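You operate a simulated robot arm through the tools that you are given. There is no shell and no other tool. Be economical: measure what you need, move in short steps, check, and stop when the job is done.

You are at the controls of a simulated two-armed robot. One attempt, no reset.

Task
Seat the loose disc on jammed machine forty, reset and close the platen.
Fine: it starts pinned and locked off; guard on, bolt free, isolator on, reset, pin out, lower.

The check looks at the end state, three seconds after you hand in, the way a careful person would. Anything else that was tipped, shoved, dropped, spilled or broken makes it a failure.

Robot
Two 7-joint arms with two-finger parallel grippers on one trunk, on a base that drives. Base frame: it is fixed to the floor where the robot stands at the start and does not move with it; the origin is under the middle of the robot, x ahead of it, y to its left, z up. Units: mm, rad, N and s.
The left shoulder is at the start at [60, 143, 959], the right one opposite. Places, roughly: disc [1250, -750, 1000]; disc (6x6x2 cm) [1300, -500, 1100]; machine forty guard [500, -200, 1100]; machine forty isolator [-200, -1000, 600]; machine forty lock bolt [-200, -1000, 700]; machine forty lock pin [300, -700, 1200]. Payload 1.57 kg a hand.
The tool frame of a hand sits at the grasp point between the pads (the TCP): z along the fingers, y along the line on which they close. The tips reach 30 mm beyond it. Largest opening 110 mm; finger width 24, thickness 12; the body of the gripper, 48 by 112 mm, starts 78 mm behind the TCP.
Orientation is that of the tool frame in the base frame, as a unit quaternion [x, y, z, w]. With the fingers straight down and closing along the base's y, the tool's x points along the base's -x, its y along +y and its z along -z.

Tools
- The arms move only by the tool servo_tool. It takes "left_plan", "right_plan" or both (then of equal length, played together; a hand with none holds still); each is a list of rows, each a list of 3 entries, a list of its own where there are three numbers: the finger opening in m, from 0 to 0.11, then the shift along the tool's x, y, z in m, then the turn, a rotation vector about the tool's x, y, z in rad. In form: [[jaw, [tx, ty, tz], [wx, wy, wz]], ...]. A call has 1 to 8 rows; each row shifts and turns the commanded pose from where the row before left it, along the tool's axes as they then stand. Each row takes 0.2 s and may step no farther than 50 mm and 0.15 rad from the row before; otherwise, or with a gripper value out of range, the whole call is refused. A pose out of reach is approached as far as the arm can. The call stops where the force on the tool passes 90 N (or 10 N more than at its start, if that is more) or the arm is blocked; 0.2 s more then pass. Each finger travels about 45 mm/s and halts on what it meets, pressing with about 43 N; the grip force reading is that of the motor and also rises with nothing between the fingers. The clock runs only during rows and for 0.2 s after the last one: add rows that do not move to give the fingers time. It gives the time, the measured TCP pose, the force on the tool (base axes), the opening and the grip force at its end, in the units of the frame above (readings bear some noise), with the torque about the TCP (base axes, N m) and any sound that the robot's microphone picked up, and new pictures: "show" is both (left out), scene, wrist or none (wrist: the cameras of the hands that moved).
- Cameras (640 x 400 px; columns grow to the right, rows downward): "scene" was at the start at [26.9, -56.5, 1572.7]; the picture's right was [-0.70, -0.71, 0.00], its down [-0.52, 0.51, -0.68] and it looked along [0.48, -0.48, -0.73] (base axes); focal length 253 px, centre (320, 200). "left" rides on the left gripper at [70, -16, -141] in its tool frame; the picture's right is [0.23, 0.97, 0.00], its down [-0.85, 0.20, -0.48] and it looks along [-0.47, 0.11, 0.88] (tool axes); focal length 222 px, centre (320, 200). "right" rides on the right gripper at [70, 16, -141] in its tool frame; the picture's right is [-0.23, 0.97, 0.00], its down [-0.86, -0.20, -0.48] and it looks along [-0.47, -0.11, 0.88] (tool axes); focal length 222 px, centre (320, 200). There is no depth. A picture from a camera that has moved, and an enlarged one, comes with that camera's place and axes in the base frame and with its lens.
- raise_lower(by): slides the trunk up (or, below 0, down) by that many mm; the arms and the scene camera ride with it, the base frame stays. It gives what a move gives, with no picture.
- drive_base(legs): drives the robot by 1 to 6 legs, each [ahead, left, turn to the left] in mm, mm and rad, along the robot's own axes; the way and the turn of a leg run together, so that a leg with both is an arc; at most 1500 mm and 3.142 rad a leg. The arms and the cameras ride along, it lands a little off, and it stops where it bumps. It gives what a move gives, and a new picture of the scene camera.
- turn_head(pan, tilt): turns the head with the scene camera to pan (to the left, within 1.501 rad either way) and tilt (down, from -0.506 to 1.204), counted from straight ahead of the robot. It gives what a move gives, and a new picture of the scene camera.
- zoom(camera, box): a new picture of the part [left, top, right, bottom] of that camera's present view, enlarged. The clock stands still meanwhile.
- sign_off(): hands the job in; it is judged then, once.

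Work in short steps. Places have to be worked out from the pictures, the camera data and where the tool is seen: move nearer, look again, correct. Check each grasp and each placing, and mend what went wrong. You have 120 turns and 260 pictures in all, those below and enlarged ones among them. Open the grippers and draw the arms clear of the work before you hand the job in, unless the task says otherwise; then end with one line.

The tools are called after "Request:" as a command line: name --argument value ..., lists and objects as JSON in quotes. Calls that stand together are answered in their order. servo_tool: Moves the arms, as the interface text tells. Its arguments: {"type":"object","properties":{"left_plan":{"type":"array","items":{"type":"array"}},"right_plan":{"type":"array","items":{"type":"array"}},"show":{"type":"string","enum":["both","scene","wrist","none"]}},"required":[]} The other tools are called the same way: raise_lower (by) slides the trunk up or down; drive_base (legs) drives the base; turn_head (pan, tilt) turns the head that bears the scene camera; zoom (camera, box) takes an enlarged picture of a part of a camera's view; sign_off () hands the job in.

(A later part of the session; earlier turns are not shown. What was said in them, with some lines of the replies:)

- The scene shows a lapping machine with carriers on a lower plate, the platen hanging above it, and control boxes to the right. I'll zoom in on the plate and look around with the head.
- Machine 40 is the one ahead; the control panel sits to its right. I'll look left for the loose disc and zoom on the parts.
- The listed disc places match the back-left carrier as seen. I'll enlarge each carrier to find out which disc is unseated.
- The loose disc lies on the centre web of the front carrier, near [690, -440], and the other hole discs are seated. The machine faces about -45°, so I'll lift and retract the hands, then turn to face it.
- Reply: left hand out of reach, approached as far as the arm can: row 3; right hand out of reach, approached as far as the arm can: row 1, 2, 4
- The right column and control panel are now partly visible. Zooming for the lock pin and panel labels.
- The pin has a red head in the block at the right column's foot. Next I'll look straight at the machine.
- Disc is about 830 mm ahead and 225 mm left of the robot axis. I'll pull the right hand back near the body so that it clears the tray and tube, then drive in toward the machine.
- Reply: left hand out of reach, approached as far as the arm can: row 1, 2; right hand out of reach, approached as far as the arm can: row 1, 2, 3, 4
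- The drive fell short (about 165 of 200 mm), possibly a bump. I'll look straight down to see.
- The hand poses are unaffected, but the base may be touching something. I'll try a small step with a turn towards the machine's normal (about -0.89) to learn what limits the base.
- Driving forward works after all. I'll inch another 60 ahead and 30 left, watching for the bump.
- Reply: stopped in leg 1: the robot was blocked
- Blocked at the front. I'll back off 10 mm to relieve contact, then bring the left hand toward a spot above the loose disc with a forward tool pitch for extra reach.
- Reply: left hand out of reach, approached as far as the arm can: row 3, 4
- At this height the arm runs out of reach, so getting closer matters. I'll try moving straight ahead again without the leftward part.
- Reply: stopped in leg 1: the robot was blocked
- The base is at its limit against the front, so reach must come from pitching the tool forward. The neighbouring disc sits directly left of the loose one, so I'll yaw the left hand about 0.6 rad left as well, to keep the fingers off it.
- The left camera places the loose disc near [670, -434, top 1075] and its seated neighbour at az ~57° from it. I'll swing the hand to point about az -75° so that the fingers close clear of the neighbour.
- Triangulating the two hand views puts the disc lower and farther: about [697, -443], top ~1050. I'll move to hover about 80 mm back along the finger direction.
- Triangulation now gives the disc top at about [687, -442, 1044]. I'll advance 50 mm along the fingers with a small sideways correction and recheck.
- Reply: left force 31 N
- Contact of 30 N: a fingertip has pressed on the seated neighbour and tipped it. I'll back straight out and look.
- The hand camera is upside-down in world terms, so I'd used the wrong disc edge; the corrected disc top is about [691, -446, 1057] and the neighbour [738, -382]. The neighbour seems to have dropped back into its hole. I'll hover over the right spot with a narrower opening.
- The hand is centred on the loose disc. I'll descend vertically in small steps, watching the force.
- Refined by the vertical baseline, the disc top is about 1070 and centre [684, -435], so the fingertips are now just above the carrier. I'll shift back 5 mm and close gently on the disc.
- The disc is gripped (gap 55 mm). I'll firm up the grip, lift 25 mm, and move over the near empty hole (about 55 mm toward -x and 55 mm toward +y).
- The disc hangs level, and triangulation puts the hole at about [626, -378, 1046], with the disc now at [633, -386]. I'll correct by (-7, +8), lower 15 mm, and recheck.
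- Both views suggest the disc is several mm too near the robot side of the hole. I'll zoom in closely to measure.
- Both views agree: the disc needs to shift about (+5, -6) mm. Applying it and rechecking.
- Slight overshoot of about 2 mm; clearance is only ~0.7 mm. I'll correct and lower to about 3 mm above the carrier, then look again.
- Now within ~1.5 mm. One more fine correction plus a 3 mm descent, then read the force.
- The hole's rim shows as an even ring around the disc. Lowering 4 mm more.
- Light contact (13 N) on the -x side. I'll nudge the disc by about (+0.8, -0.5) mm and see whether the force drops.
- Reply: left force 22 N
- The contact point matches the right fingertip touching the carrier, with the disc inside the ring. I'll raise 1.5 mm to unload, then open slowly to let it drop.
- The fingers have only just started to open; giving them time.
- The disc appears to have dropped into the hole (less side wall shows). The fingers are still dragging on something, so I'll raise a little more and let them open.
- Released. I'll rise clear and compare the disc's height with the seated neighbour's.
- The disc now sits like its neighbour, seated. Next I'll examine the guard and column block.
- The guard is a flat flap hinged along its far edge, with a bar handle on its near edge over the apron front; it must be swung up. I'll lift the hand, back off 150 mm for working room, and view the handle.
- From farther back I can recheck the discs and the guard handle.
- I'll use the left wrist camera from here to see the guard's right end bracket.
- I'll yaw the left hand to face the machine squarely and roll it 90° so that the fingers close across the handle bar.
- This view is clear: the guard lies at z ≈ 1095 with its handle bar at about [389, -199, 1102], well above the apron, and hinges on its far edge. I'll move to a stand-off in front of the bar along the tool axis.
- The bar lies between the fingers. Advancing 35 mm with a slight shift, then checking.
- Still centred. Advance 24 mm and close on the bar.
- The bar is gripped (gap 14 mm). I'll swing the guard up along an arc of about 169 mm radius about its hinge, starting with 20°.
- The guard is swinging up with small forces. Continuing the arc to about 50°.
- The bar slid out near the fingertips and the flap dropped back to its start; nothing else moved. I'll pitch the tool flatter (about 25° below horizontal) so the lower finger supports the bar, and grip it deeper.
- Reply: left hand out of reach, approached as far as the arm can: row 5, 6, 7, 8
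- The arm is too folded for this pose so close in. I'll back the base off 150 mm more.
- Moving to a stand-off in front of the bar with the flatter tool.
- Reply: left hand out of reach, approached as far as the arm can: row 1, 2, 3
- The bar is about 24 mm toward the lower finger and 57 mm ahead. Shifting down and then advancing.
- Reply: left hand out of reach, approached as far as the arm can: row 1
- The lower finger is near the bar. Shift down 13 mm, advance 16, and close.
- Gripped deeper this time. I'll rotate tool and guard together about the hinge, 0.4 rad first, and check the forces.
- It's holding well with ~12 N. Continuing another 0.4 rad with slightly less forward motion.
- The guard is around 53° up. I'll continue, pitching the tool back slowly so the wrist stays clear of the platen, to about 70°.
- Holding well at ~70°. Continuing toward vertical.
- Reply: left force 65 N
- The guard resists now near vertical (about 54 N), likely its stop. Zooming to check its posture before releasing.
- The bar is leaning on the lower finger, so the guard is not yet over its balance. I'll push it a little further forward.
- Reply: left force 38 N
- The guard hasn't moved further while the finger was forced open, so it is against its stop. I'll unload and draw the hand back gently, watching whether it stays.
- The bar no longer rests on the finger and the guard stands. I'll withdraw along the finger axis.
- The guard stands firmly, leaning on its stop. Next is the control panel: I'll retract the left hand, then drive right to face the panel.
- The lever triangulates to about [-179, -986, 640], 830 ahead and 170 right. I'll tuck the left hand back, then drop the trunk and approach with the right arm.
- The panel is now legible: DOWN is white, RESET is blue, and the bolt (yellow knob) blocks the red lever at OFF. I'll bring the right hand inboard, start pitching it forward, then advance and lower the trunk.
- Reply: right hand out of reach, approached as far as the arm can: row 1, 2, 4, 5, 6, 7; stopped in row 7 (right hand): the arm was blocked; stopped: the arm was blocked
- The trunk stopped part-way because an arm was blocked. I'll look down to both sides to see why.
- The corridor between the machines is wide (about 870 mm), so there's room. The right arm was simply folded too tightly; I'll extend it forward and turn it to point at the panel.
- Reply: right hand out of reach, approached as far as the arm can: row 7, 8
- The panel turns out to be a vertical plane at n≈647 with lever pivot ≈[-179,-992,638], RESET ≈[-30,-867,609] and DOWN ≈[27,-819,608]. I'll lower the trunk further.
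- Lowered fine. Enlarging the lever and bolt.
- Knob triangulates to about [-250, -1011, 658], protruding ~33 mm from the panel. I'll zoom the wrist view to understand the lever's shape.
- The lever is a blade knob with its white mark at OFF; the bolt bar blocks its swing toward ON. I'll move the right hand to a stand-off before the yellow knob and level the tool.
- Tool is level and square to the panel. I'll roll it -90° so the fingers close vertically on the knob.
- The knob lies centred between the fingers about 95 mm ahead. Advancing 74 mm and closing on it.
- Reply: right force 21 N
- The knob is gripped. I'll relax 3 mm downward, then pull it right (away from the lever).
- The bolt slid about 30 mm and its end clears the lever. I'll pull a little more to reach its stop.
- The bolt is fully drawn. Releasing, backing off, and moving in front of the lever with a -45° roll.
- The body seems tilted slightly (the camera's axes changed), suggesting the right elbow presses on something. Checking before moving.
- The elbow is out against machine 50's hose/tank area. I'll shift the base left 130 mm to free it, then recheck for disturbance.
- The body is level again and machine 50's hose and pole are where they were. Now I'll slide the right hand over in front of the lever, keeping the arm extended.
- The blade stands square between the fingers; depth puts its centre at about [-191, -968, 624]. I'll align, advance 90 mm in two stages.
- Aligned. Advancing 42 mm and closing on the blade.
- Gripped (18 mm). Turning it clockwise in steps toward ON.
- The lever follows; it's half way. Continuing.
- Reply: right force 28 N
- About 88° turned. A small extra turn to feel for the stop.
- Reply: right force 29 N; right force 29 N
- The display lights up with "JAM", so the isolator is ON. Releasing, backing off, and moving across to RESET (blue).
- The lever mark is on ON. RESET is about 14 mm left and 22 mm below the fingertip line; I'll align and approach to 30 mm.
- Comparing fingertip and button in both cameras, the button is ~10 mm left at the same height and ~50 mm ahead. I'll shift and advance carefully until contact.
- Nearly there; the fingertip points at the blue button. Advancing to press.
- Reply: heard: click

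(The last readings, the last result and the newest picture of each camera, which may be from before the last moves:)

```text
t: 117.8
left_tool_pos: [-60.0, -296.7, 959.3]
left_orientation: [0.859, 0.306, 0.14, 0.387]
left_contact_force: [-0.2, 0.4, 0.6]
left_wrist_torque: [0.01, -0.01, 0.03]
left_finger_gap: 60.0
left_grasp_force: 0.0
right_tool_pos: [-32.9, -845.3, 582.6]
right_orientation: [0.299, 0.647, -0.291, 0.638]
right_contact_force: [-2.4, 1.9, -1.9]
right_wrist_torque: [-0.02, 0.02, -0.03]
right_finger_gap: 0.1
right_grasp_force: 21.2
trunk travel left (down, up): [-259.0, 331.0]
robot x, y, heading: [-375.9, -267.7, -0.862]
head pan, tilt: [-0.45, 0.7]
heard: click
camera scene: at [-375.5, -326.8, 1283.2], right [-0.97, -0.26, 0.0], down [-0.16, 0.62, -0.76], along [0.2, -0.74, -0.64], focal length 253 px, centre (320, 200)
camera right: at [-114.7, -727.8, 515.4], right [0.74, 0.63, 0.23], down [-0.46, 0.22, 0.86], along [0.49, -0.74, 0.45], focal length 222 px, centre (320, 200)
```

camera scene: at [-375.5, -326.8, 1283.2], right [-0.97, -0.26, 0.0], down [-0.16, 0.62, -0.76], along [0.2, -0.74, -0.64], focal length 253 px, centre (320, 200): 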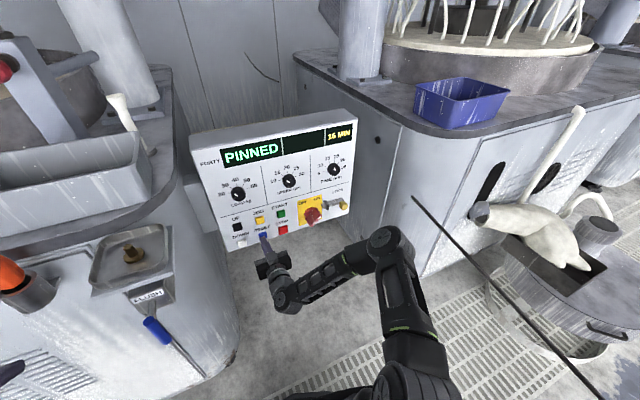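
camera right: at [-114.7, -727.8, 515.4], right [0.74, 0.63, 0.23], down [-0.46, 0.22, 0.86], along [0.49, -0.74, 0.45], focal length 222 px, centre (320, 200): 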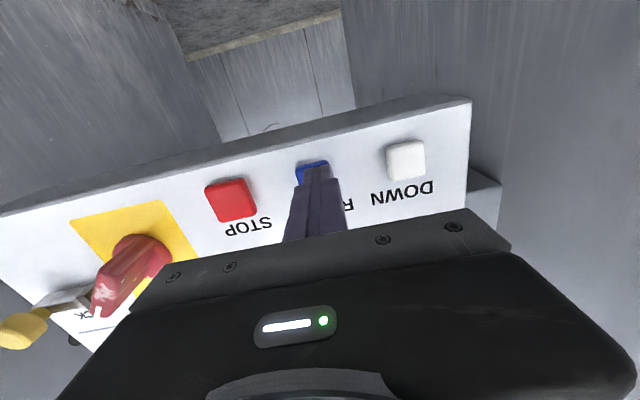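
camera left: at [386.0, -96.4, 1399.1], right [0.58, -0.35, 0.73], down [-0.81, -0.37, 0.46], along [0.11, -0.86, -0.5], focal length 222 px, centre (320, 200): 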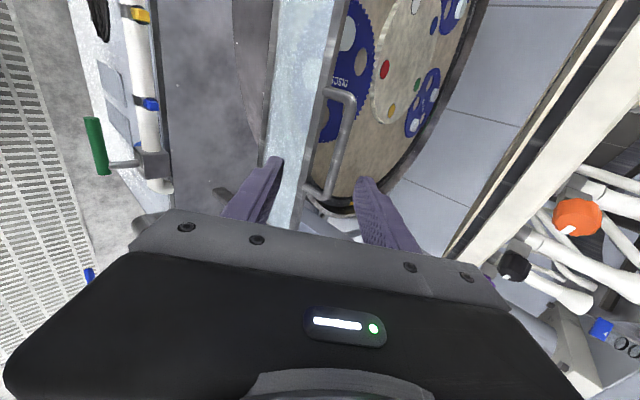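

A click, and the display now reads "PINNED": reset took. Next is the lock pin, at about [315, -661, 1167]. I'll withdraw, back off, raise the trunk and move left.

Request:
servo_tool --right_plan '[[0.0, [0, 0, -0.04], [0, 0, 0]], [0.0, [0, 0, -0.045], [0, 0, 0]]]' --show "none"

Request:
drive_base --legs '[[-250, 0, 0]]'

Request:
raise_lower --by 331

Request:
servo_tool --right_plan '[[0.05, [-0.045, 0, 0], [0, 0, 0]], [0.05, [-0.045, 0, 0], [0, 0, 0]], [0.05, [-0.045, 0, 0], [0, 0, 0]], [0.05, [-0.045, 0, -0.01], [0, 0, 0]], [0.05, [-0.045, 0, -0.02], [0, 0, 0]], [0.05, [-0.045, 0, -0.02], [0, 0, 0]], [0.05, [0, 0, 0], [0, 0, 0]]]'

```text
t: 118.4
left_tool_pos: [-61.2, -297.1, 960.3]
left_orientation: [0.859, 0.306, 0.14, 0.387]
left_contact_force: [0.2, -0.1, 0.4]
left_wrist_torque: [0.0, -0.02, 0.01]
left_finger_gap: 59.9
left_grasp_force: 0.0
right_tool_pos: [-89.8, -783.1, 583.8]
right_orientation: [0.298, 0.646, -0.291, 0.64]
right_contact_force: [0.4, 0.0, -0.3]
right_wrist_torque: [0.01, -0.04, 0.0]
right_finger_gap: 0.3
right_grasp_force: 21.1
trunk travel left (down, up): [-259.0, 331.0]
robot x, y, heading: [-380.5, -264.4, -0.866]
head pan, tilt: [-0.45, 0.7]
```

```text
t: 120.2
left_tool_pos: [-227.2, -101.8, 959.9]
left_orientation: [0.858, 0.305, 0.14, 0.388]
left_contact_force: [-0.8, 0.4, -0.6]
left_wrist_torque: [0.05, 0.02, 0.01]
left_finger_gap: 60.2
left_grasp_force: 0.0
right_tool_pos: [-257.6, -586.9, 582.5]
right_orientation: [0.299, 0.646, -0.292, 0.639]
right_contact_force: [-0.7, -0.1, 0.5]
right_wrist_torque: [0.01, 0.04, -0.01]
right_finger_gap: 0.1
right_grasp_force: 21.0
trunk travel left (down, up): [-259.0, 331.0]
robot x, y, heading: [-547.0, -70.7, -0.859]
head pan, tilt: [-0.45, 0.7]
camera scene: at [-542.3, -132.1, 1283.2], right [-0.97, -0.25, 0.0], down [-0.16, 0.62, -0.76], along [0.19, -0.74, -0.64], focal length 253 px, centre (320, 200)
```

scene: 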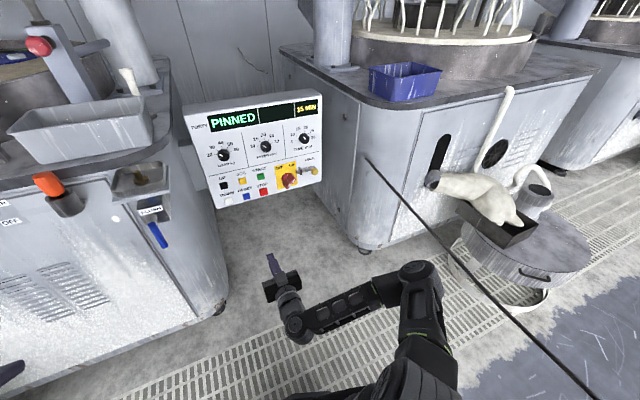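

```text
t: 123.5
left_tool_pos: [-227.1, -102.9, 1289.7]
left_orientation: [0.859, 0.305, 0.14, 0.387]
left_contact_force: [0.2, -0.9, 0.2]
left_wrist_torque: [0.0, -0.02, 0.01]
left_finger_gap: 59.9
left_grasp_force: 0.1
right_tool_pos: [-258.7, -587.4, 912.5]
right_orientation: [0.3, 0.646, -0.292, 0.638]
right_contact_force: [-0.4, -0.2, 0.0]
right_wrist_torque: [-0.02, 0.04, 0.03]
right_finger_gap: 0.0
right_grasp_force: 21.5
trunk travel left (down, up): [-590.0, 0.0]
robot x, y, heading: [-546.8, -74.1, -0.866]
head pan, tilt: [-0.45, 0.7]
```

```text
t: 125.1
left_tool_pos: [-227.8, -101.0, 1289.5]
left_orientation: [0.859, 0.305, 0.14, 0.387]
left_contact_force: [0.5, 0.4, 0.2]
left_wrist_torque: [-0.02, 0.01, 0.01]
left_finger_gap: 60.0
left_grasp_force: 0.1
right_tool_pos: [-291.2, -576.4, 1159.7]
right_orientation: [0.299, 0.645, -0.291, 0.64]
right_contact_force: [0.1, 0.7, -0.9]
right_wrist_torque: [0.0, -0.02, -0.01]
right_finger_gap: 50.0
right_grasp_force: 0.1
right hand out of reach, approached as far as the arm can: row 6
trunk travel left (down, up): [-590.0, 0.0]
robot x, y, heading: [-542.1, -72.6, -0.862]
head pan, tilt: [-0.45, 0.7]
camera scene: at [-542.1, -131.7, 1614.2], right [-0.97, -0.25, 0.0], down [-0.16, 0.62, -0.77], along [0.19, -0.74, -0.64], focal length 253 px, centre (320, 200)
camera right: at [-371.1, -460.1, 1091.7], right [0.74, 0.63, 0.23], down [-0.46, 0.22, 0.86], along [0.49, -0.74, 0.46], focal length 222 px, centre (320, 200)
```

scene: 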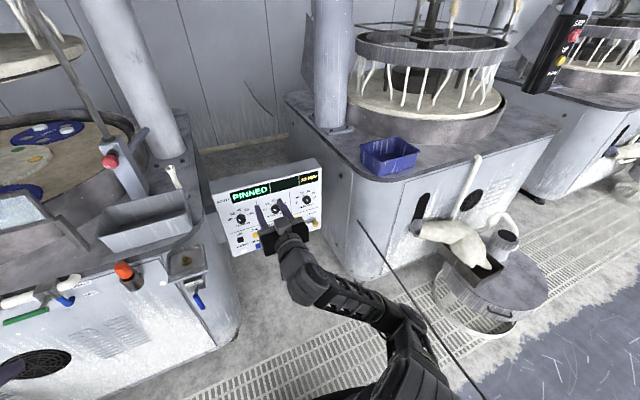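
right: 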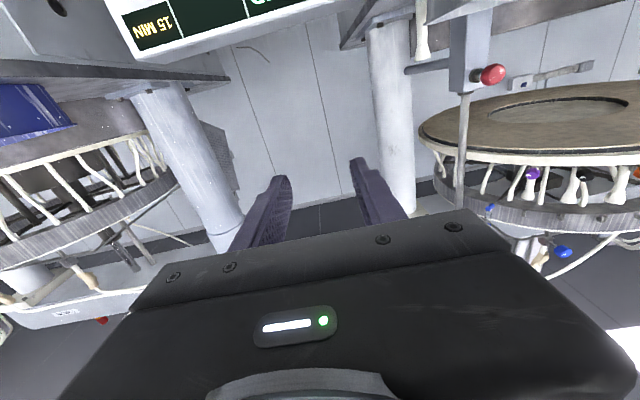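

The pin is at n≈709, s≈-184 in machine axes. Driving left 410 then ahead 240 to bring the right hand in front of it.

Request:
drive_base --legs '[[0, 410, 0], [230, 0, 0]]'

Request:
servo_tool --right_plan '[[0.06, [0, 0, 0], [0, 0, 0]]]' --show "wrist"

```text
t: 128.9
left_tool_pos: [235.6, -7.5, 1291.0]
left_orientation: [0.858, 0.307, 0.141, 0.386]
left_contact_force: [0.2, -0.4, 0.5]
left_wrist_torque: [0.01, 0.0, -0.01]
left_finger_gap: 59.9
left_grasp_force: 0.1
right_tool_pos: [175.9, -481.6, 1158.5]
right_orientation: [0.297, 0.647, -0.288, 0.64]
right_contact_force: [0.2, -0.1, 0.6]
right_wrist_torque: [-0.03, -0.02, 0.02]
right_finger_gap: 50.3
right_grasp_force: 0.2
trunk travel left (down, up): [-590.0, 0.0]
robot x, y, heading: [-82.9, 22.5, -0.858]
head pan, tilt: [-0.45, 0.7]
camera scene: at [-79.1, -38.9, 1614.1], right [-0.97, -0.26, 0.0], down [-0.17, 0.62, -0.76], along [0.2, -0.74, -0.64], focal length 253 px, centre (320, 200)
```

scene: 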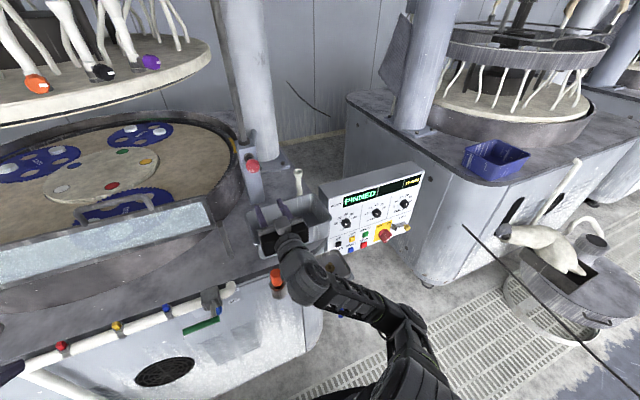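

```text
t: 129.3
left_tool_pos: [235.5, -5.4, 1291.1]
left_orientation: [0.858, 0.308, 0.141, 0.387]
left_contact_force: [0.7, -0.3, 0.5]
left_wrist_torque: [0.04, 0.02, -0.01]
left_finger_gap: 59.9
left_grasp_force: 0.2
right_tool_pos: [175.3, -480.9, 1159.9]
right_orientation: [0.295, 0.647, -0.288, 0.641]
right_contact_force: [0.4, 1.1, -0.5]
right_wrist_torque: [-0.01, -0.01, 0.02]
right_finger_gap: 59.8
right_grasp_force: 0.0
trunk travel left (down, up): [-590.0, 0.0]
robot x, y, heading: [-79.8, 24.3, -0.854]
head pan, tilt: [-0.45, 0.7]
camera right: at [94.0, -364.8, 1091.3], right [0.73, 0.64, 0.23], down [-0.46, 0.22, 0.86], along [0.5, -0.74, 0.46], focal length 222 px, centre (320, 200)
```

right: 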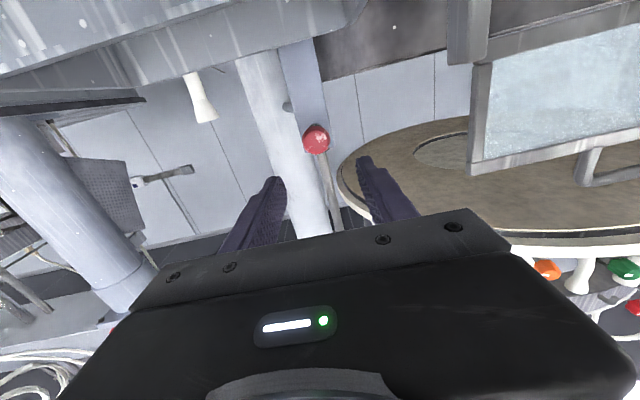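

The ball triangulates to [316, -660, 1171], confirming the estimate. I'll trim up/right, then drive 150 mm ahead.

Request:
servo_tool --right_plan '[[0.06, [-0.011, -0.005, 0], [0, 0, 0]], [0.06, [0, 0, 0], [0, 0, 0]]]' --show "none"

Request:
drive_base --legs '[[150, 0, -0.015]]'

Request:
zoom --camera "right" --box '[160, 50, 480, 250]'

```text
t: 129.9
left_tool_pos: [234.6, -6.1, 1290.0]
left_orientation: [0.858, 0.307, 0.14, 0.387]
left_contact_force: [-0.4, 0.7, 0.7]
left_wrist_torque: [0.01, -0.01, 0.03]
left_finger_gap: 60.1
left_grasp_force: 0.0
right_tool_pos: [170.1, -487.2, 1168.0]
right_orientation: [0.294, 0.646, -0.289, 0.642]
right_contact_force: [-0.2, 0.4, -0.3]
right_wrist_torque: [0.0, -0.02, 0.02]
right_finger_gap: 60.3
right_grasp_force: 0.0
trunk travel left (down, up): [-590.0, 0.0]
robot x, y, heading: [-80.2, 24.1, -0.856]
head pan, tilt: [-0.45, 0.7]
```

```text
t: 131.3
left_tool_pos: [331.5, -123.5, 1290.4]
left_orientation: [0.86, 0.303, 0.137, 0.387]
left_contact_force: [1.1, -0.5, -0.1]
left_wrist_torque: [0.01, 0.04, 0.0]
left_finger_gap: 59.9
left_grasp_force: 0.2
right_tool_pos: [261.3, -603.4, 1167.8]
right_orientation: [0.299, 0.645, -0.292, 0.64]
right_contact_force: [0.6, -0.1, 0.9]
right_wrist_torque: [-0.02, -0.02, 0.03]
right_finger_gap: 60.2
right_grasp_force: 0.1
trunk travel left (down, up): [-590.0, 0.0]
robot x, y, heading: [13.2, -91.5, -0.87]
head pan, tilt: [-0.45, 0.7]
camera scene: at [16.7, -151.6, 1614.1], right [-0.97, -0.25, 0.0], down [-0.16, 0.62, -0.76], along [0.19, -0.74, -0.64], focal length 253 px, centre (320, 200)
```

scene: 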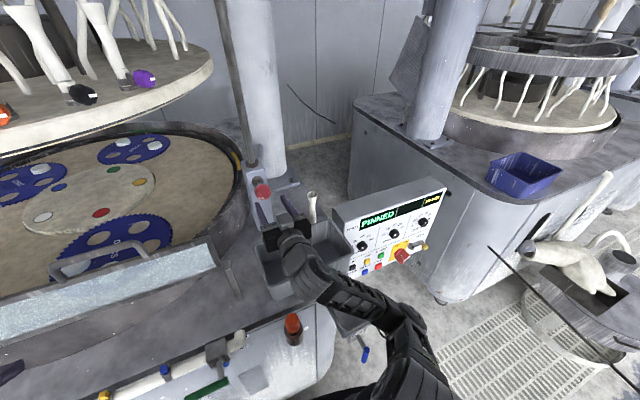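

```text
2.00 times, centred on (320, 150) of right
camera zoom: at [181.0, -485.9, 1099.6], right [0.74, 0.63, 0.23], down [-0.46, 0.22, 0.86], along [0.49, -0.74, 0.46], focal length 444 px, centre (320, 300)
```

zoom: 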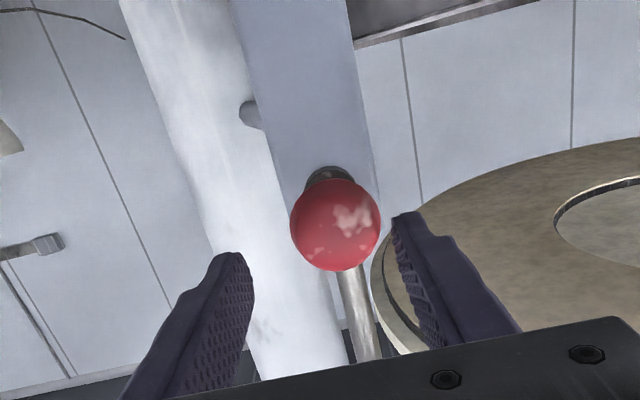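

Ball is 6 mm left and 6 mm up of the tool line, ~79 mm beyond the TCP. Advancing 62 mm and closing.

Request:
servo_tool --right_plan '[[0.06, [-0.006, 0.006, 0.01], [0, 0, 0]], [0.06, [0, 0, 0.026], [0, 0, 0]], [0.06, [0, 0, 0.026], [0, 0, 0]], [0.04, [0, 0, 0], [0, 0, 0]], [0.02, [0, 0, 0], [0, 0, 0]], [0.0, [0, 0, 0], [0, 0, 0]], [0.0, [0, 0, 0], [0, 0, 0]]]'

```text
t: 132.9
left_tool_pos: [332.8, -121.4, 1290.6]
left_orientation: [0.86, 0.303, 0.139, 0.387]
left_contact_force: [-0.3, -0.5, -0.4]
left_wrist_torque: [0.02, 0.0, -0.01]
left_finger_gap: 59.8
left_grasp_force: 0.1
right_tool_pos: [305.6, -647.5, 1173.2]
right_orientation: [0.299, 0.643, -0.294, 0.641]
right_contact_force: [7.3, 2.1, 5.1]
right_wrist_torque: [0.19, -0.1, -0.95]
right_finger_gap: 43.3
right_grasp_force: 40.8
trunk travel left (down, up): [-590.0, 0.0]
robot x, y, heading: [11.7, -89.4, -0.868]
head pan, tilt: [-0.45, 0.7]
camera scene: at [16.9, -149.7, 1614.3], right [-0.97, -0.25, 0.0], down [-0.16, 0.62, -0.77], along [0.19, -0.74, -0.64], focal length 253 px, centre (320, 200)
camera right: at [226.5, -528.7, 1105.8], right [0.74, 0.63, 0.23], down [-0.46, 0.23, 0.86], along [0.49, -0.74, 0.46], focal length 222 px, centre (320, 200)
```

scene: 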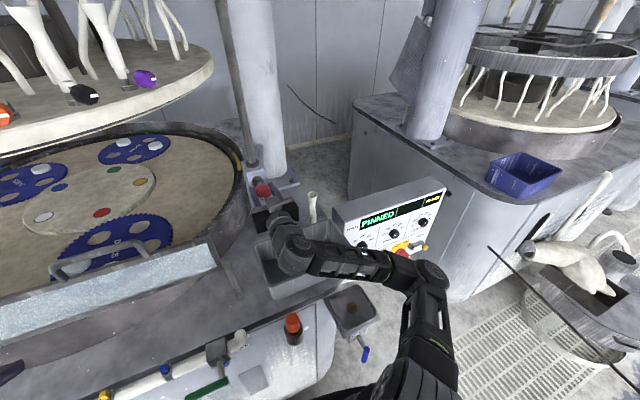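
right: 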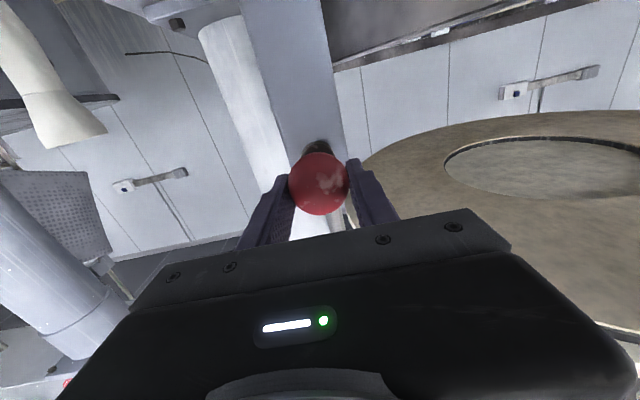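

The ball is gripped (43 mm). Pulling it straight out along -n in steps.

Request:
servo_tool --right_plan '[[0.0, [0, 0, -0.01], [0, 0, 0]], [0.0, [0, 0, -0.015], [0, 0, 0]], [0.0, [0, 0, -0.015], [0, 0, 0]], [0.0, [0, 0, 0], [0, 0, 0]]]'

Request:
zoom --camera "scene" --box '[220, 150, 340, 230]'

```text
t: 133.9
left_tool_pos: [331.6, -120.0, 1289.4]
left_orientation: [0.86, 0.303, 0.138, 0.388]
left_contact_force: [0.4, -0.1, 0.0]
left_wrist_torque: [0.04, 0.01, -0.02]
left_finger_gap: 60.2
left_grasp_force: 0.1
right_tool_pos: [280.2, -613.6, 1173.2]
right_orientation: [0.298, 0.645, -0.292, 0.64]
right_contact_force: [9.7, 9.8, -3.6]
right_wrist_torque: [-0.59, 0.07, -1.47]
right_finger_gap: 43.1
right_grasp_force: 45.3
trunk travel left (down, up): [-590.0, 0.0]
robot x, y, heading: [12.5, -89.3, -0.872]
head pan, tilt: [-0.45, 0.7]
camera scene: at [17.9, -149.0, 1614.2], right [-0.97, -0.25, 0.0], down [-0.16, 0.62, -0.77], along [0.19, -0.74, -0.64], focal length 253 px, centre (320, 200)
camera right: at [200.0, -496.9, 1106.2], right [0.74, 0.63, 0.23], down [-0.46, 0.22, 0.86], along [0.49, -0.74, 0.46], focal length 222 px, centre (320, 200)
```

scene: 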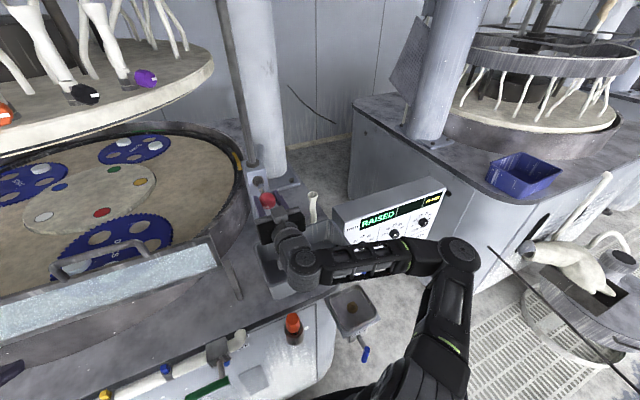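
right: 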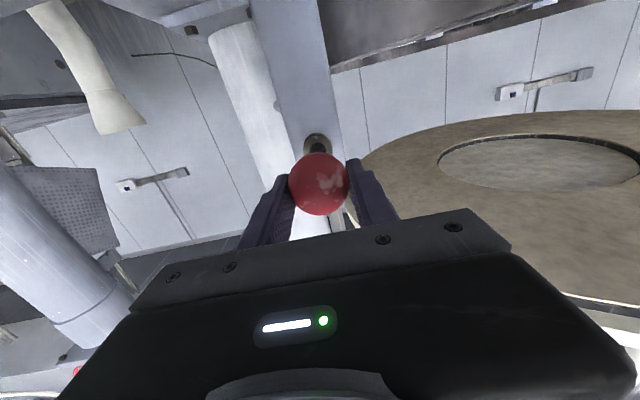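

```text
5.00 times, centred on (280, 190) of scene
camera zoom: at [17.9, -149.0, 1614.2], right [-0.97, -0.25, 0.0], down [-0.16, 0.62, -0.77], along [0.19, -0.74, -0.64], focal length 1264 px, centre (520, 250)
```

zoom: 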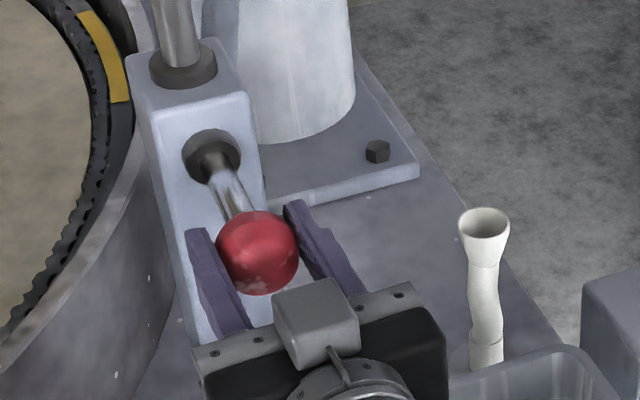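

Display shows "RAISED": the pin is out. I'll pull a bit more to find its stop.

Request:
servo_tool --right_plan '[[0.0, [0, 0, -0.008], [0, 0, 0]], [0.0, [0, 0, -0.008], [0, 0, 0]], [0.0, [0, 0, 0], [0, 0, 0]]]' --show "none"

Request:
zoom --camera "scene" --box '[220, 150, 340, 230]'

```text
t: 134.7
left_tool_pos: [335.9, -123.7, 1289.0]
left_orientation: [0.86, 0.303, 0.137, 0.386]
left_contact_force: [0.2, 0.1, 0.8]
left_wrist_torque: [0.02, 0.02, 0.0]
left_finger_gap: 60.1
left_grasp_force: 0.0
right_tool_pos: [273.1, -605.4, 1172.3]
right_orientation: [0.299, 0.645, -0.293, 0.64]
right_contact_force: [36.6, -13.2, 8.6]
right_wrist_torque: [-0.14, -0.08, -1.54]
right_finger_gap: 43.3
right_grasp_force: 44.9
trunk travel left (down, up): [-590.0, 0.0]
robot x, y, heading: [17.0, -89.0, -0.864]
head pan, tilt: [-0.45, 0.7]
```

```text
5.00 times, centred on (280, 190) of scene
camera zoom: at [22.5, -152.5, 1614.2], right [-0.97, -0.25, 0.0], down [-0.16, 0.62, -0.76], along [0.19, -0.74, -0.65], focal length 1264 px, centre (520, 250)
```

zoom: 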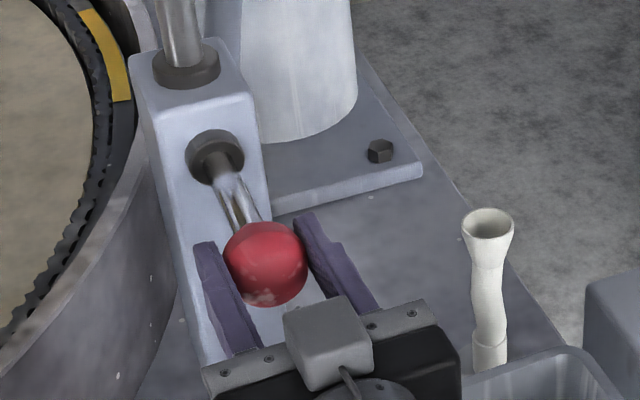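

Its stop is reached (33 N). Releasing the pin, backing away, and returning toward the panel for DOWN.

Request:
servo_tool --right_plan '[[0.03, [0, 0, 0.001], [0, 0, 0]], [0.06, [0, 0, 0], [0, 0, 0]], [0.075, [0, 0, 0], [0, 0, 0]], [0.075, [0, 0, -0.04], [0, 0, 0]], [0.05, [0, 0, -0.04], [0, 0, 0]], [0.0, [0, 0, 0], [0, 0, 0]]]' --show "wrist"

Request:
drive_base --legs '[[-330, 0, 0], [0, -400, 0]]'

Request:
raise_lower --by -331

```text
t: 136.1
left_tool_pos: [328.1, -125.8, 1291.9]
left_orientation: [0.86, 0.302, 0.14, 0.387]
left_contact_force: [0.5, 0.0, 0.5]
left_wrist_torque: [-0.02, -0.01, 0.0]
left_finger_gap: 59.9
left_grasp_force: 0.0
right_tool_pos: [264.3, -588.4, 1183.9]
right_orientation: [0.305, 0.642, -0.296, 0.638]
right_contact_force: [-20.0, -16.9, 1.8]
right_wrist_torque: [-0.24, 0.23, -0.51]
right_finger_gap: 53.0
right_grasp_force: 13.4
right hand out of reach, approached as far as the arm can: row 4, 5
trunk travel left (down, up): [-590.0, 0.0]
robot x, y, heading: [12.6, -92.3, -0.874]
head pan, tilt: [-0.45, 0.7]
camera right: at [187.9, -469.7, 1115.3], right [0.75, 0.62, 0.24], down [-0.46, 0.23, 0.86], along [0.48, -0.75, 0.46], focal length 222 px, centre (320, 200)
```

right: 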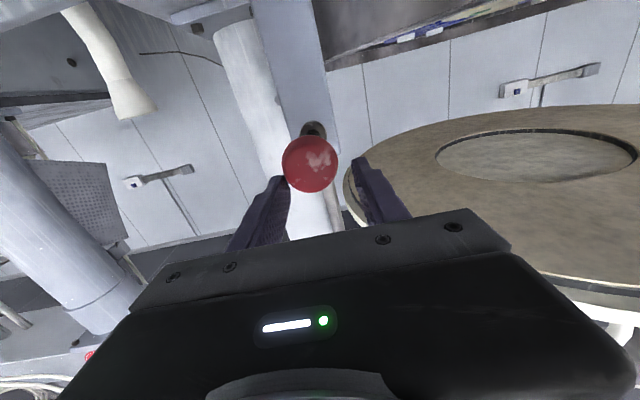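

```text
t: 140.3
left_tool_pos: [-183.2, -122.4, 1290.6]
left_orientation: [0.859, 0.304, 0.139, 0.387]
left_contact_force: [0.4, 0.0, 0.1]
left_wrist_torque: [0.04, -0.02, 0.02]
left_finger_gap: 59.8
left_grasp_force: 0.2
right_tool_pos: [-241.2, -582.2, 1183.1]
right_orientation: [0.298, 0.645, -0.291, 0.641]
right_contact_force: [0.2, 0.5, 0.7]
right_wrist_torque: [0.02, 0.0, 0.03]
right_finger_gap: 0.0
right_grasp_force: 21.7
trunk travel left (down, up): [-590.0, 0.0]
robot x, y, heading: [-498.7, -89.6, -0.866]
head pan, tilt: [-0.45, 0.7]
camera scene: at [-498.0, -152.4, 1614.2], right [-0.97, -0.25, 0.0], down [-0.16, 0.62, -0.76], along [0.19, -0.74, -0.64], focal length 253 px, centre (320, 200)
```

scene: 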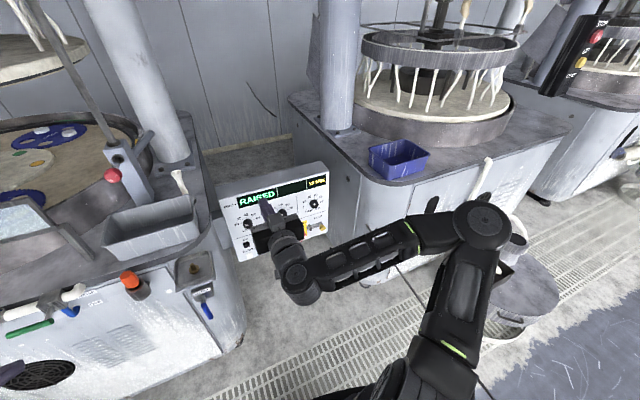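

```text
t: 143.6
left_tool_pos: [-182.1, -122.1, 959.0]
left_orientation: [0.859, 0.305, 0.139, 0.387]
left_contact_force: [1.6, -0.1, -0.6]
left_wrist_torque: [-0.01, -0.01, 0.01]
left_finger_gap: 59.9
left_grasp_force: 0.0
right_tool_pos: [-239.0, -583.2, 852.4]
right_orientation: [0.297, 0.645, -0.291, 0.641]
right_contact_force: [-0.4, -0.3, -0.3]
right_wrist_torque: [0.01, -0.01, -0.04]
right_finger_gap: 0.0
right_grasp_force: 20.6
trunk travel left (down, up): [-259.0, 331.0]
robot x, y, heading: [-500.2, -91.2, -0.867]
head pan, tilt: [-0.45, 0.7]
```

Pin remains out ("RAISED"). Lowering the right hand to button height and driving up to the panel, aiming for DOWN.

Request:
servo_tool --right_plan '[[0.0, [0.045, 0, 0], [0, 0, 0]], [0.0, [0.045, 0, 0], [0, 0, 0]], [0.0, [0.045, 0, 0], [0, 0, 0]], [0.0, [0.045, 0, 0], [0, 0, 0]], [0.0, [0.045, 0, 0], [0, 0, 0]], [0.0, [0.044, 0, 0], [0, 0, 0]], [0.0, [0, 0, 0], [0, 0, 0]]]' --show "none"

Request:
drive_base --legs '[[235, 60, 0]]'

Request:
zoom --camera "right" --box '[0, 0, 640, 400]'

Request:
zoom --camera "scene" --box '[180, 160, 340, 270]'

```text
t: 145.2
left_tool_pos: [-182.5, -122.6, 958.3]
left_orientation: [0.859, 0.304, 0.139, 0.387]
left_contact_force: [-0.3, -1.1, -0.5]
left_wrist_torque: [0.02, 0.02, -0.01]
left_finger_gap: 59.9
left_grasp_force: 0.1
right_tool_pos: [-236.4, -559.3, 622.2]
right_orientation: [0.323, 0.673, -0.26, 0.613]
right_contact_force: [-0.2, -0.1, 0.0]
right_wrist_torque: [0.01, -0.02, -0.03]
right_finger_gap: 0.3
right_grasp_force: 21.7
right hand out of reach, approached as far as the arm can: row 1, 2, 3, 4
trunk travel left (down, up): [-259.0, 331.0]
robot x, y, heading: [-497.1, -93.2, -0.868]
head pan, tilt: [-0.45, 0.7]
```

```text
t: 147.0
left_tool_pos: [14.3, -260.8, 959.4]
left_orientation: [0.859, 0.305, 0.14, 0.387]
left_contact_force: [0.0, 0.0, -0.4]
left_wrist_torque: [0.0, 0.0, 0.02]
left_finger_gap: 59.9
left_grasp_force: 0.1
right_tool_pos: [-37.5, -696.6, 621.6]
right_orientation: [0.322, 0.673, -0.26, 0.613]
right_contact_force: [-0.4, 0.0, -0.3]
right_wrist_torque: [-0.03, 0.0, -0.02]
right_finger_gap: 0.1
right_grasp_force: 21.4
trunk travel left (down, up): [-259.0, 331.0]
robot x, y, heading: [-299.9, -231.4, -0.859]
head pan, tilt: [-0.45, 0.7]
camera scene: at [-299.1, -291.2, 1283.2], right [-0.97, -0.26, 0.0], down [-0.17, 0.62, -0.76], along [0.2, -0.74, -0.64], focal length 253 px, centre (320, 200)
```

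scene: 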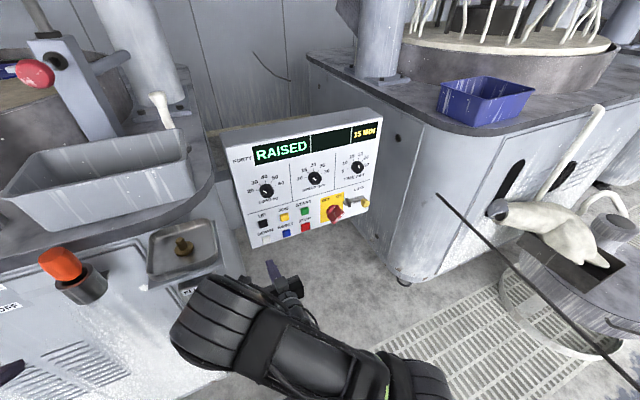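

```text
1.00 times, centred on (320, 200) of right
camera zoom: at [-121.7, -574.1, 570.1], right [0.74, 0.62, 0.27], down [-0.43, 0.13, 0.89], along [0.52, -0.78, 0.36], focal length 222 px, centre (320, 200)
```

zoom: 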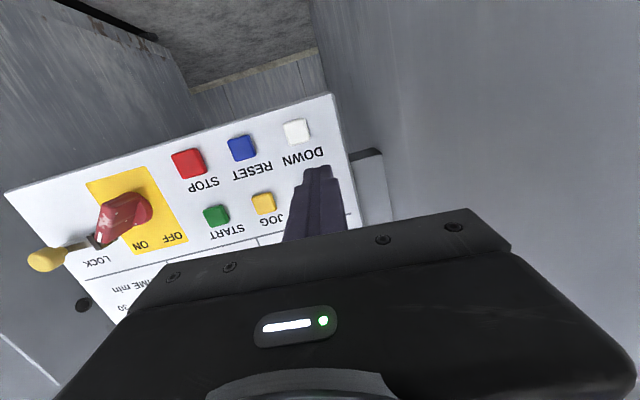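

```text
3.64 times, centred on (260, 215) of scene
camera zoom: at [-299.1, -291.2, 1283.2], right [-0.97, -0.26, 0.0], down [-0.17, 0.62, -0.76], along [0.2, -0.74, -0.64], focal length 919 px, centre (538, 146)
```

zoom: 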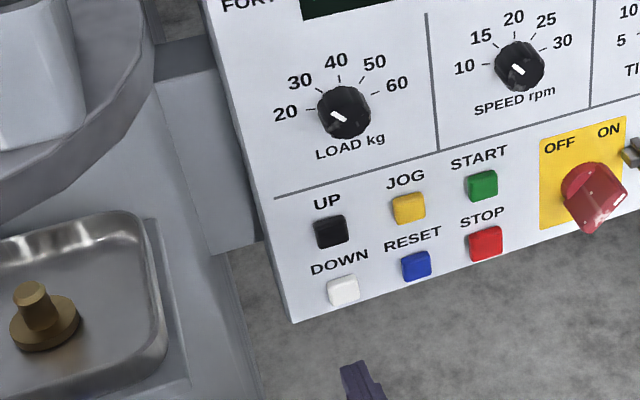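

Two estimates agree: DOWN's face is at about [42, -821, 584]. I'll align and approach to within ~15 mm.

Request:
servo_tool --right_plan '[[0.0, [0.0225, -0.0216, 0], [0, 0, 0]], [0.0, [0, 0, 0.034], [0, 0, 0]], [0.0, [0, 0, 0.034], [0, 0, 0]], [0.0, [0, 0, 0.034], [0, 0, 0]], [0.0, [0, 0, 0], [0, 0, 0]]]' --show "wrist"

Request:
zoom --camera "scene" --box '[200, 190, 320, 270]'

```text
t: 148.2
left_tool_pos: [15.4, -260.6, 958.8]
left_orientation: [0.859, 0.306, 0.139, 0.387]
left_contact_force: [-0.5, -1.2, -0.6]
left_wrist_torque: [0.0, -0.04, 0.03]
left_finger_gap: 60.0
left_grasp_force: 0.0
right_tool_pos: [12.2, -784.5, 586.2]
right_orientation: [0.321, 0.673, -0.26, 0.614]
right_contact_force: [0.4, -0.6, -0.1]
right_wrist_torque: [-0.02, 0.0, 0.0]
right_finger_gap: 0.1
right_grasp_force: 21.5
trunk travel left (down, up): [-259.0, 331.0]
robot x, y, heading: [-300.3, -228.5, -0.86]
head pan, tilt: [-0.45, 0.7]
camera right: at [-71.3, -661.6, 534.4], right [0.74, 0.62, 0.27], down [-0.43, 0.13, 0.89], along [0.52, -0.78, 0.36], focal length 222 px, centre (320, 200)
```

right: 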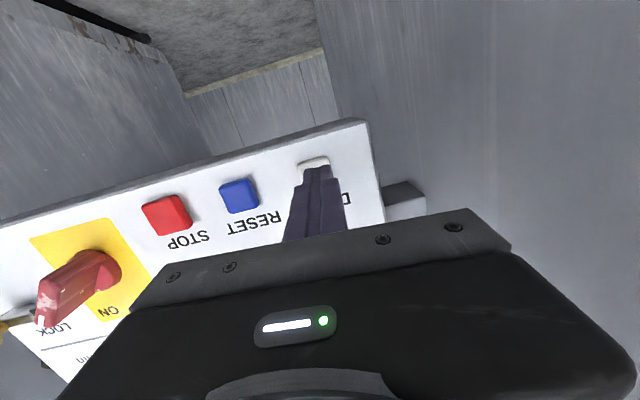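

```text
5.00 times, centred on (260, 230) of scene
camera zoom: at [-299.1, -291.4, 1283.2], right [-0.97, -0.26, 0.0], down [-0.17, 0.62, -0.76], along [0.2, -0.74, -0.64], focal length 1264 px, centre (620, 50)
```

zoom: 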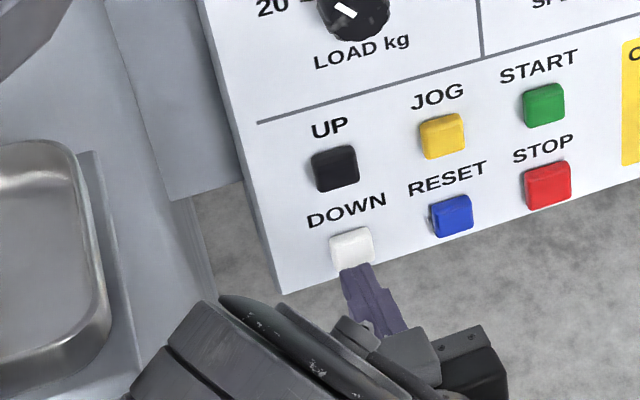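

Aligned with DOWN. Pressing and holding.

Request:
servo_tool --right_plan '[[0.0, [0, 0, 0.012], [0, 0, 0]], [0.0, [0, 0, 0.006], [0, 0, 0]], [0.0, [0, 0, 0.004], [0, 0, 0]], [0.0, [0, 0, 0], [0, 0, 0]], [0.0, [0, 0, 0], [0, 0, 0]], [0.0, [0, 0, 0], [0, 0, 0]]]' --show "scene"

Request:
turn_head --pan 0.2 --tilt 0.3

```text
t: 149.6
left_tool_pos: [15.1, -259.9, 960.1]
left_orientation: [0.858, 0.306, 0.14, 0.388]
left_contact_force: [-0.3, -0.1, 0.1]
left_wrist_torque: [-0.01, -0.02, 0.02]
left_finger_gap: 59.9
left_grasp_force: 0.2
right_tool_pos: [25.8, -799.4, 584.5]
right_orientation: [0.321, 0.673, -0.259, 0.613]
right_contact_force: [-16.3, 15.0, 2.5]
right_wrist_torque: [-0.2, -0.14, -0.09]
right_finger_gap: 0.2
right_grasp_force: 21.1
trunk travel left (down, up): [-259.0, 331.0]
robot x, y, heading: [-301.8, -231.1, -0.865]
head pan, tilt: [-0.45, 0.7]
heard: click
camera scene: at [-300.3, -290.0, 1283.2], right [-0.97, -0.26, 0.0], down [-0.16, 0.62, -0.77], along [0.2, -0.74, -0.64], focal length 253 px, centre (320, 200)
```

scene: 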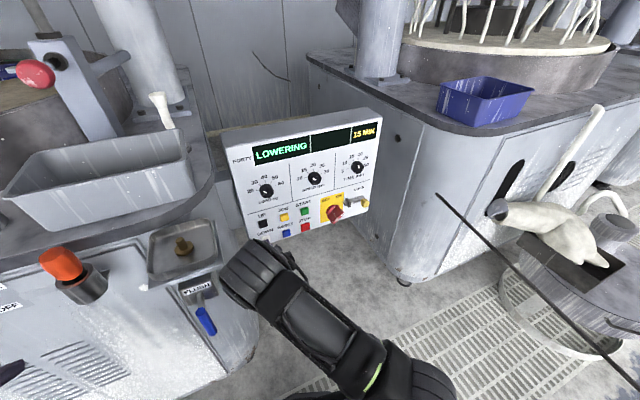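

```text
t: 150.6
left_tool_pos: [14.4, -260.7, 959.8]
left_orientation: [0.858, 0.305, 0.141, 0.388]
left_contact_force: [0.0, 0.2, 0.3]
left_wrist_torque: [-0.03, 0.0, 0.01]
left_finger_gap: 60.1
left_grasp_force: 0.2
right_tool_pos: [25.2, -799.6, 585.3]
right_orientation: [0.321, 0.673, -0.259, 0.613]
right_contact_force: [-16.6, 14.7, -0.5]
right_wrist_torque: [-0.17, -0.12, -0.18]
right_finger_gap: 0.2
right_grasp_force: 21.2
trunk travel left (down, up): [-259.0, 331.0]
robot x, y, heading: [-301.4, -232.8, -0.859]
head pan, tilt: [0.201, 0.3]
camera scene: at [-248.3, -265.5, 1319.3], right [-0.61, -0.79, 0.0], down [-0.23, 0.18, -0.96], along [0.75, -0.59, -0.3], focal length 253 px, centre (320, 200)
```

scene: 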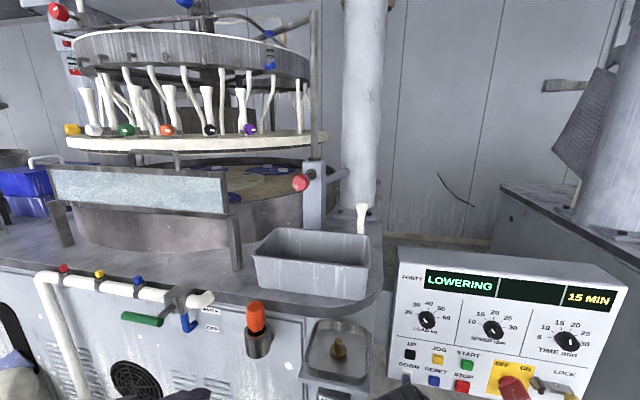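

It's "LOWERING" with the platen descending. I'll keep holding and watch.

Request:
servo_tool --right_plan '[[0.0, [0, 0, 0], [0, 0, 0]], [0.0, [0, 0, 0], [0, 0, 0]], [0.0, [0, 0, 0], [0, 0, 0]], [0.0, [0, 0, 0], [0, 0, 0]], [0.0, [0, 0, 0], [0, 0, 0]], [0.0, [0, 0, 0], [0, 0, 0]], [0.0, [0, 0, 0], [0, 0, 0]], [0.0, [0, 0, 0], [0, 0, 0]]]' --show "scene"

Request:
servo_tool --right_plan '[[0.0, [0, 0, 0], [0, 0, 0]], [0.0, [0, 0, 0], [0, 0, 0]], [0.0, [0, 0, 0], [0, 0, 0]], [0.0, [0, 0, 0], [0, 0, 0]], [0.0, [0, 0, 0], [0, 0, 0]], [0.0, [0, 0, 0], [0, 0, 0]], [0.0, [0, 0, 0], [0, 0, 0]], [0.0, [0, 0, 0], [0, 0, 0]]]' --show "scene"

```text
t: 152.4
left_tool_pos: [15.8, -260.8, 958.3]
left_orientation: [0.858, 0.306, 0.14, 0.388]
left_contact_force: [-0.5, -0.1, 0.8]
left_wrist_torque: [0.01, 0.01, 0.0]
left_finger_gap: 60.1
left_grasp_force: 0.0
right_tool_pos: [26.1, -798.7, 584.8]
right_orientation: [0.321, 0.673, -0.258, 0.614]
right_contact_force: [-18.7, 15.5, -3.0]
right_wrist_torque: [-0.07, -0.08, -0.15]
right_finger_gap: 0.0
right_grasp_force: 20.9
trunk travel left (down, up): [-259.0, 331.0]
robot x, y, heading: [-301.6, -232.1, -0.865]
head pan, tilt: [0.201, 0.3]
camera scene: at [-248.2, -265.6, 1319.4], right [-0.61, -0.79, 0.0], down [-0.23, 0.18, -0.96], along [0.75, -0.59, -0.29], focal length 253 px, centre (320, 200)
```

scene: 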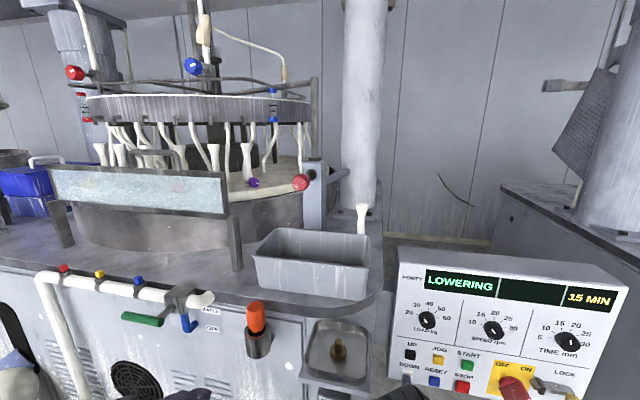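

```text
t: 154.2
left_tool_pos: [13.3, -260.6, 958.7]
left_orientation: [0.858, 0.306, 0.14, 0.388]
left_contact_force: [0.3, -0.2, 0.2]
left_wrist_torque: [0.04, -0.03, -0.04]
left_finger_gap: 60.2
left_grasp_force: 0.0
right_tool_pos: [26.3, -800.1, 583.3]
right_orientation: [0.322, 0.673, -0.259, 0.613]
right_contact_force: [-18.3, 16.5, -3.0]
right_wrist_torque: [-0.1, -0.11, -0.15]
right_finger_gap: 0.0
right_grasp_force: 20.9
trunk travel left (down, up): [-259.0, 331.0]
robot x, y, heading: [-301.2, -230.4, -0.864]
head pan, tilt: [0.201, 0.3]
camera scene: at [-248.2, -265.6, 1319.4], right [-0.61, -0.79, 0.0], down [-0.23, 0.18, -0.96], along [0.75, -0.59, -0.29], focal length 253 px, centre (320, 200)
```

scene: 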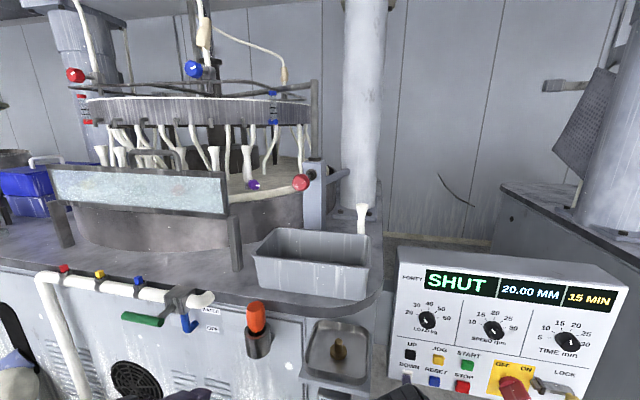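

"SHUT, 20.00 MM": the platen has closed flat on 20 mm discs. Withdrawing the hand, opening the grippers and backing clear.

Request:
servo_tool --right_plan '[[0.0, [0, 0, -0.03], [0, 0, 0]], [0.0, [0, 0, -0.04], [0, 0, 0]], [0.05, [0, 0, -0.04], [0, 0, 0]], [0.09, [0, 0, -0.02], [0, 0, 0]], [0.1, [0, 0, 0], [0, 0, 0]]]' --left_plan '[[0.1, [0, 0, 0], [0, 0, 0]], [0.1, [0, 0, 0], [0, 0, 0]], [0.1, [0, 0, 0], [0, 0, 0]], [0.1, [0, 0, 0], [0, 0, 0]], [0.1, [0, 0, 0], [0, 0, 0]]]' --show "none"

Request:
drive_base --legs '[[-250, 0, 0]]'

Request:
zoom --camera "scene" --box '[60, 60, 620, 400]'

```text
t: 155.4
left_tool_pos: [15.4, -260.8, 958.9]
left_orientation: [0.859, 0.306, 0.14, 0.387]
left_contact_force: [-0.3, 0.5, -0.3]
left_wrist_torque: [0.0, 0.01, 0.03]
left_finger_gap: 99.9
left_grasp_force: 0.0
right_tool_pos: [-58.8, -703.1, 596.8]
right_orientation: [0.321, 0.673, -0.259, 0.614]
right_contact_force: [-0.3, 0.4, 0.6]
right_wrist_torque: [-0.01, 0.03, 0.01]
right_finger_gap: 64.2
right_grasp_force: 0.1
trunk travel left (down, up): [-259.0, 331.0]
robot x, y, heading: [-304.7, -227.6, -0.862]
head pan, tilt: [0.201, 0.3]
```

```text
t: 157.3
left_tool_pos: [-150.7, -65.5, 960.0]
left_orientation: [0.858, 0.307, 0.14, 0.387]
left_contact_force: [0.3, -0.7, 0.1]
left_wrist_torque: [0.0, -0.02, -0.01]
left_finger_gap: 100.0
left_grasp_force: 0.0
right_tool_pos: [-224.9, -510.5, 596.6]
right_orientation: [0.322, 0.673, -0.259, 0.613]
right_contact_force: [0.2, 0.0, 0.4]
right_wrist_torque: [0.01, 0.01, -0.02]
right_finger_gap: 100.0
right_grasp_force: 0.1
trunk travel left (down, up): [-259.0, 331.0]
robot x, y, heading: [-468.2, -36.8, -0.856]
head pan, tilt: [0.201, 0.3]
camera scene: at [-413.8, -72.3, 1319.3], right [-0.61, -0.79, 0.0], down [-0.23, 0.18, -0.96], along [0.76, -0.58, -0.3], focal length 253 px, centre (320, 200)
```

scene: 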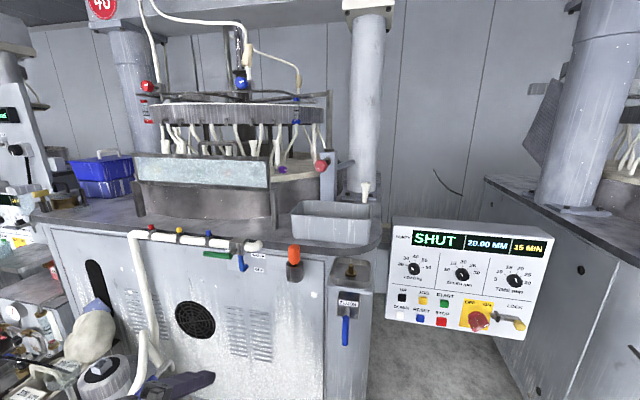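

```text
1.14 times, centred on (340, 230) of scene
camera zoom: at [-413.8, -72.3, 1319.3], right [-0.61, -0.79, 0.0], down [-0.23, 0.18, -0.96], along [0.76, -0.58, -0.3], focal length 289 px, centre (297, 166)
```

zoom: 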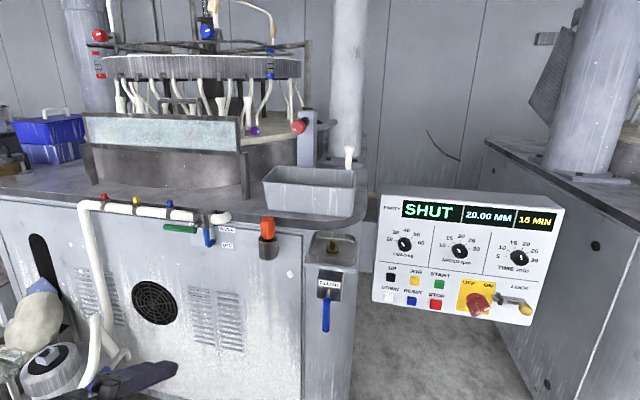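

The panel reads SHUT at 20.00 MM. The guard is up, the bolt is drawn, the isolator is on and the pin is out. Both hands are open and clear of the machine, so I'm handing in.

Request:
sign_off

```text
The job is handed in.
```

Machine forty's loose disc is seated and the platen is closed: the panel reads SHUT at 20.00 MM, with guard on, bolt free, isolator on, reset done and pin out. On the way a fingertip tipped a seated disc, which dropped back into its hole, and the right elbow pressed briefly near machine fifty with nothing seen to move.
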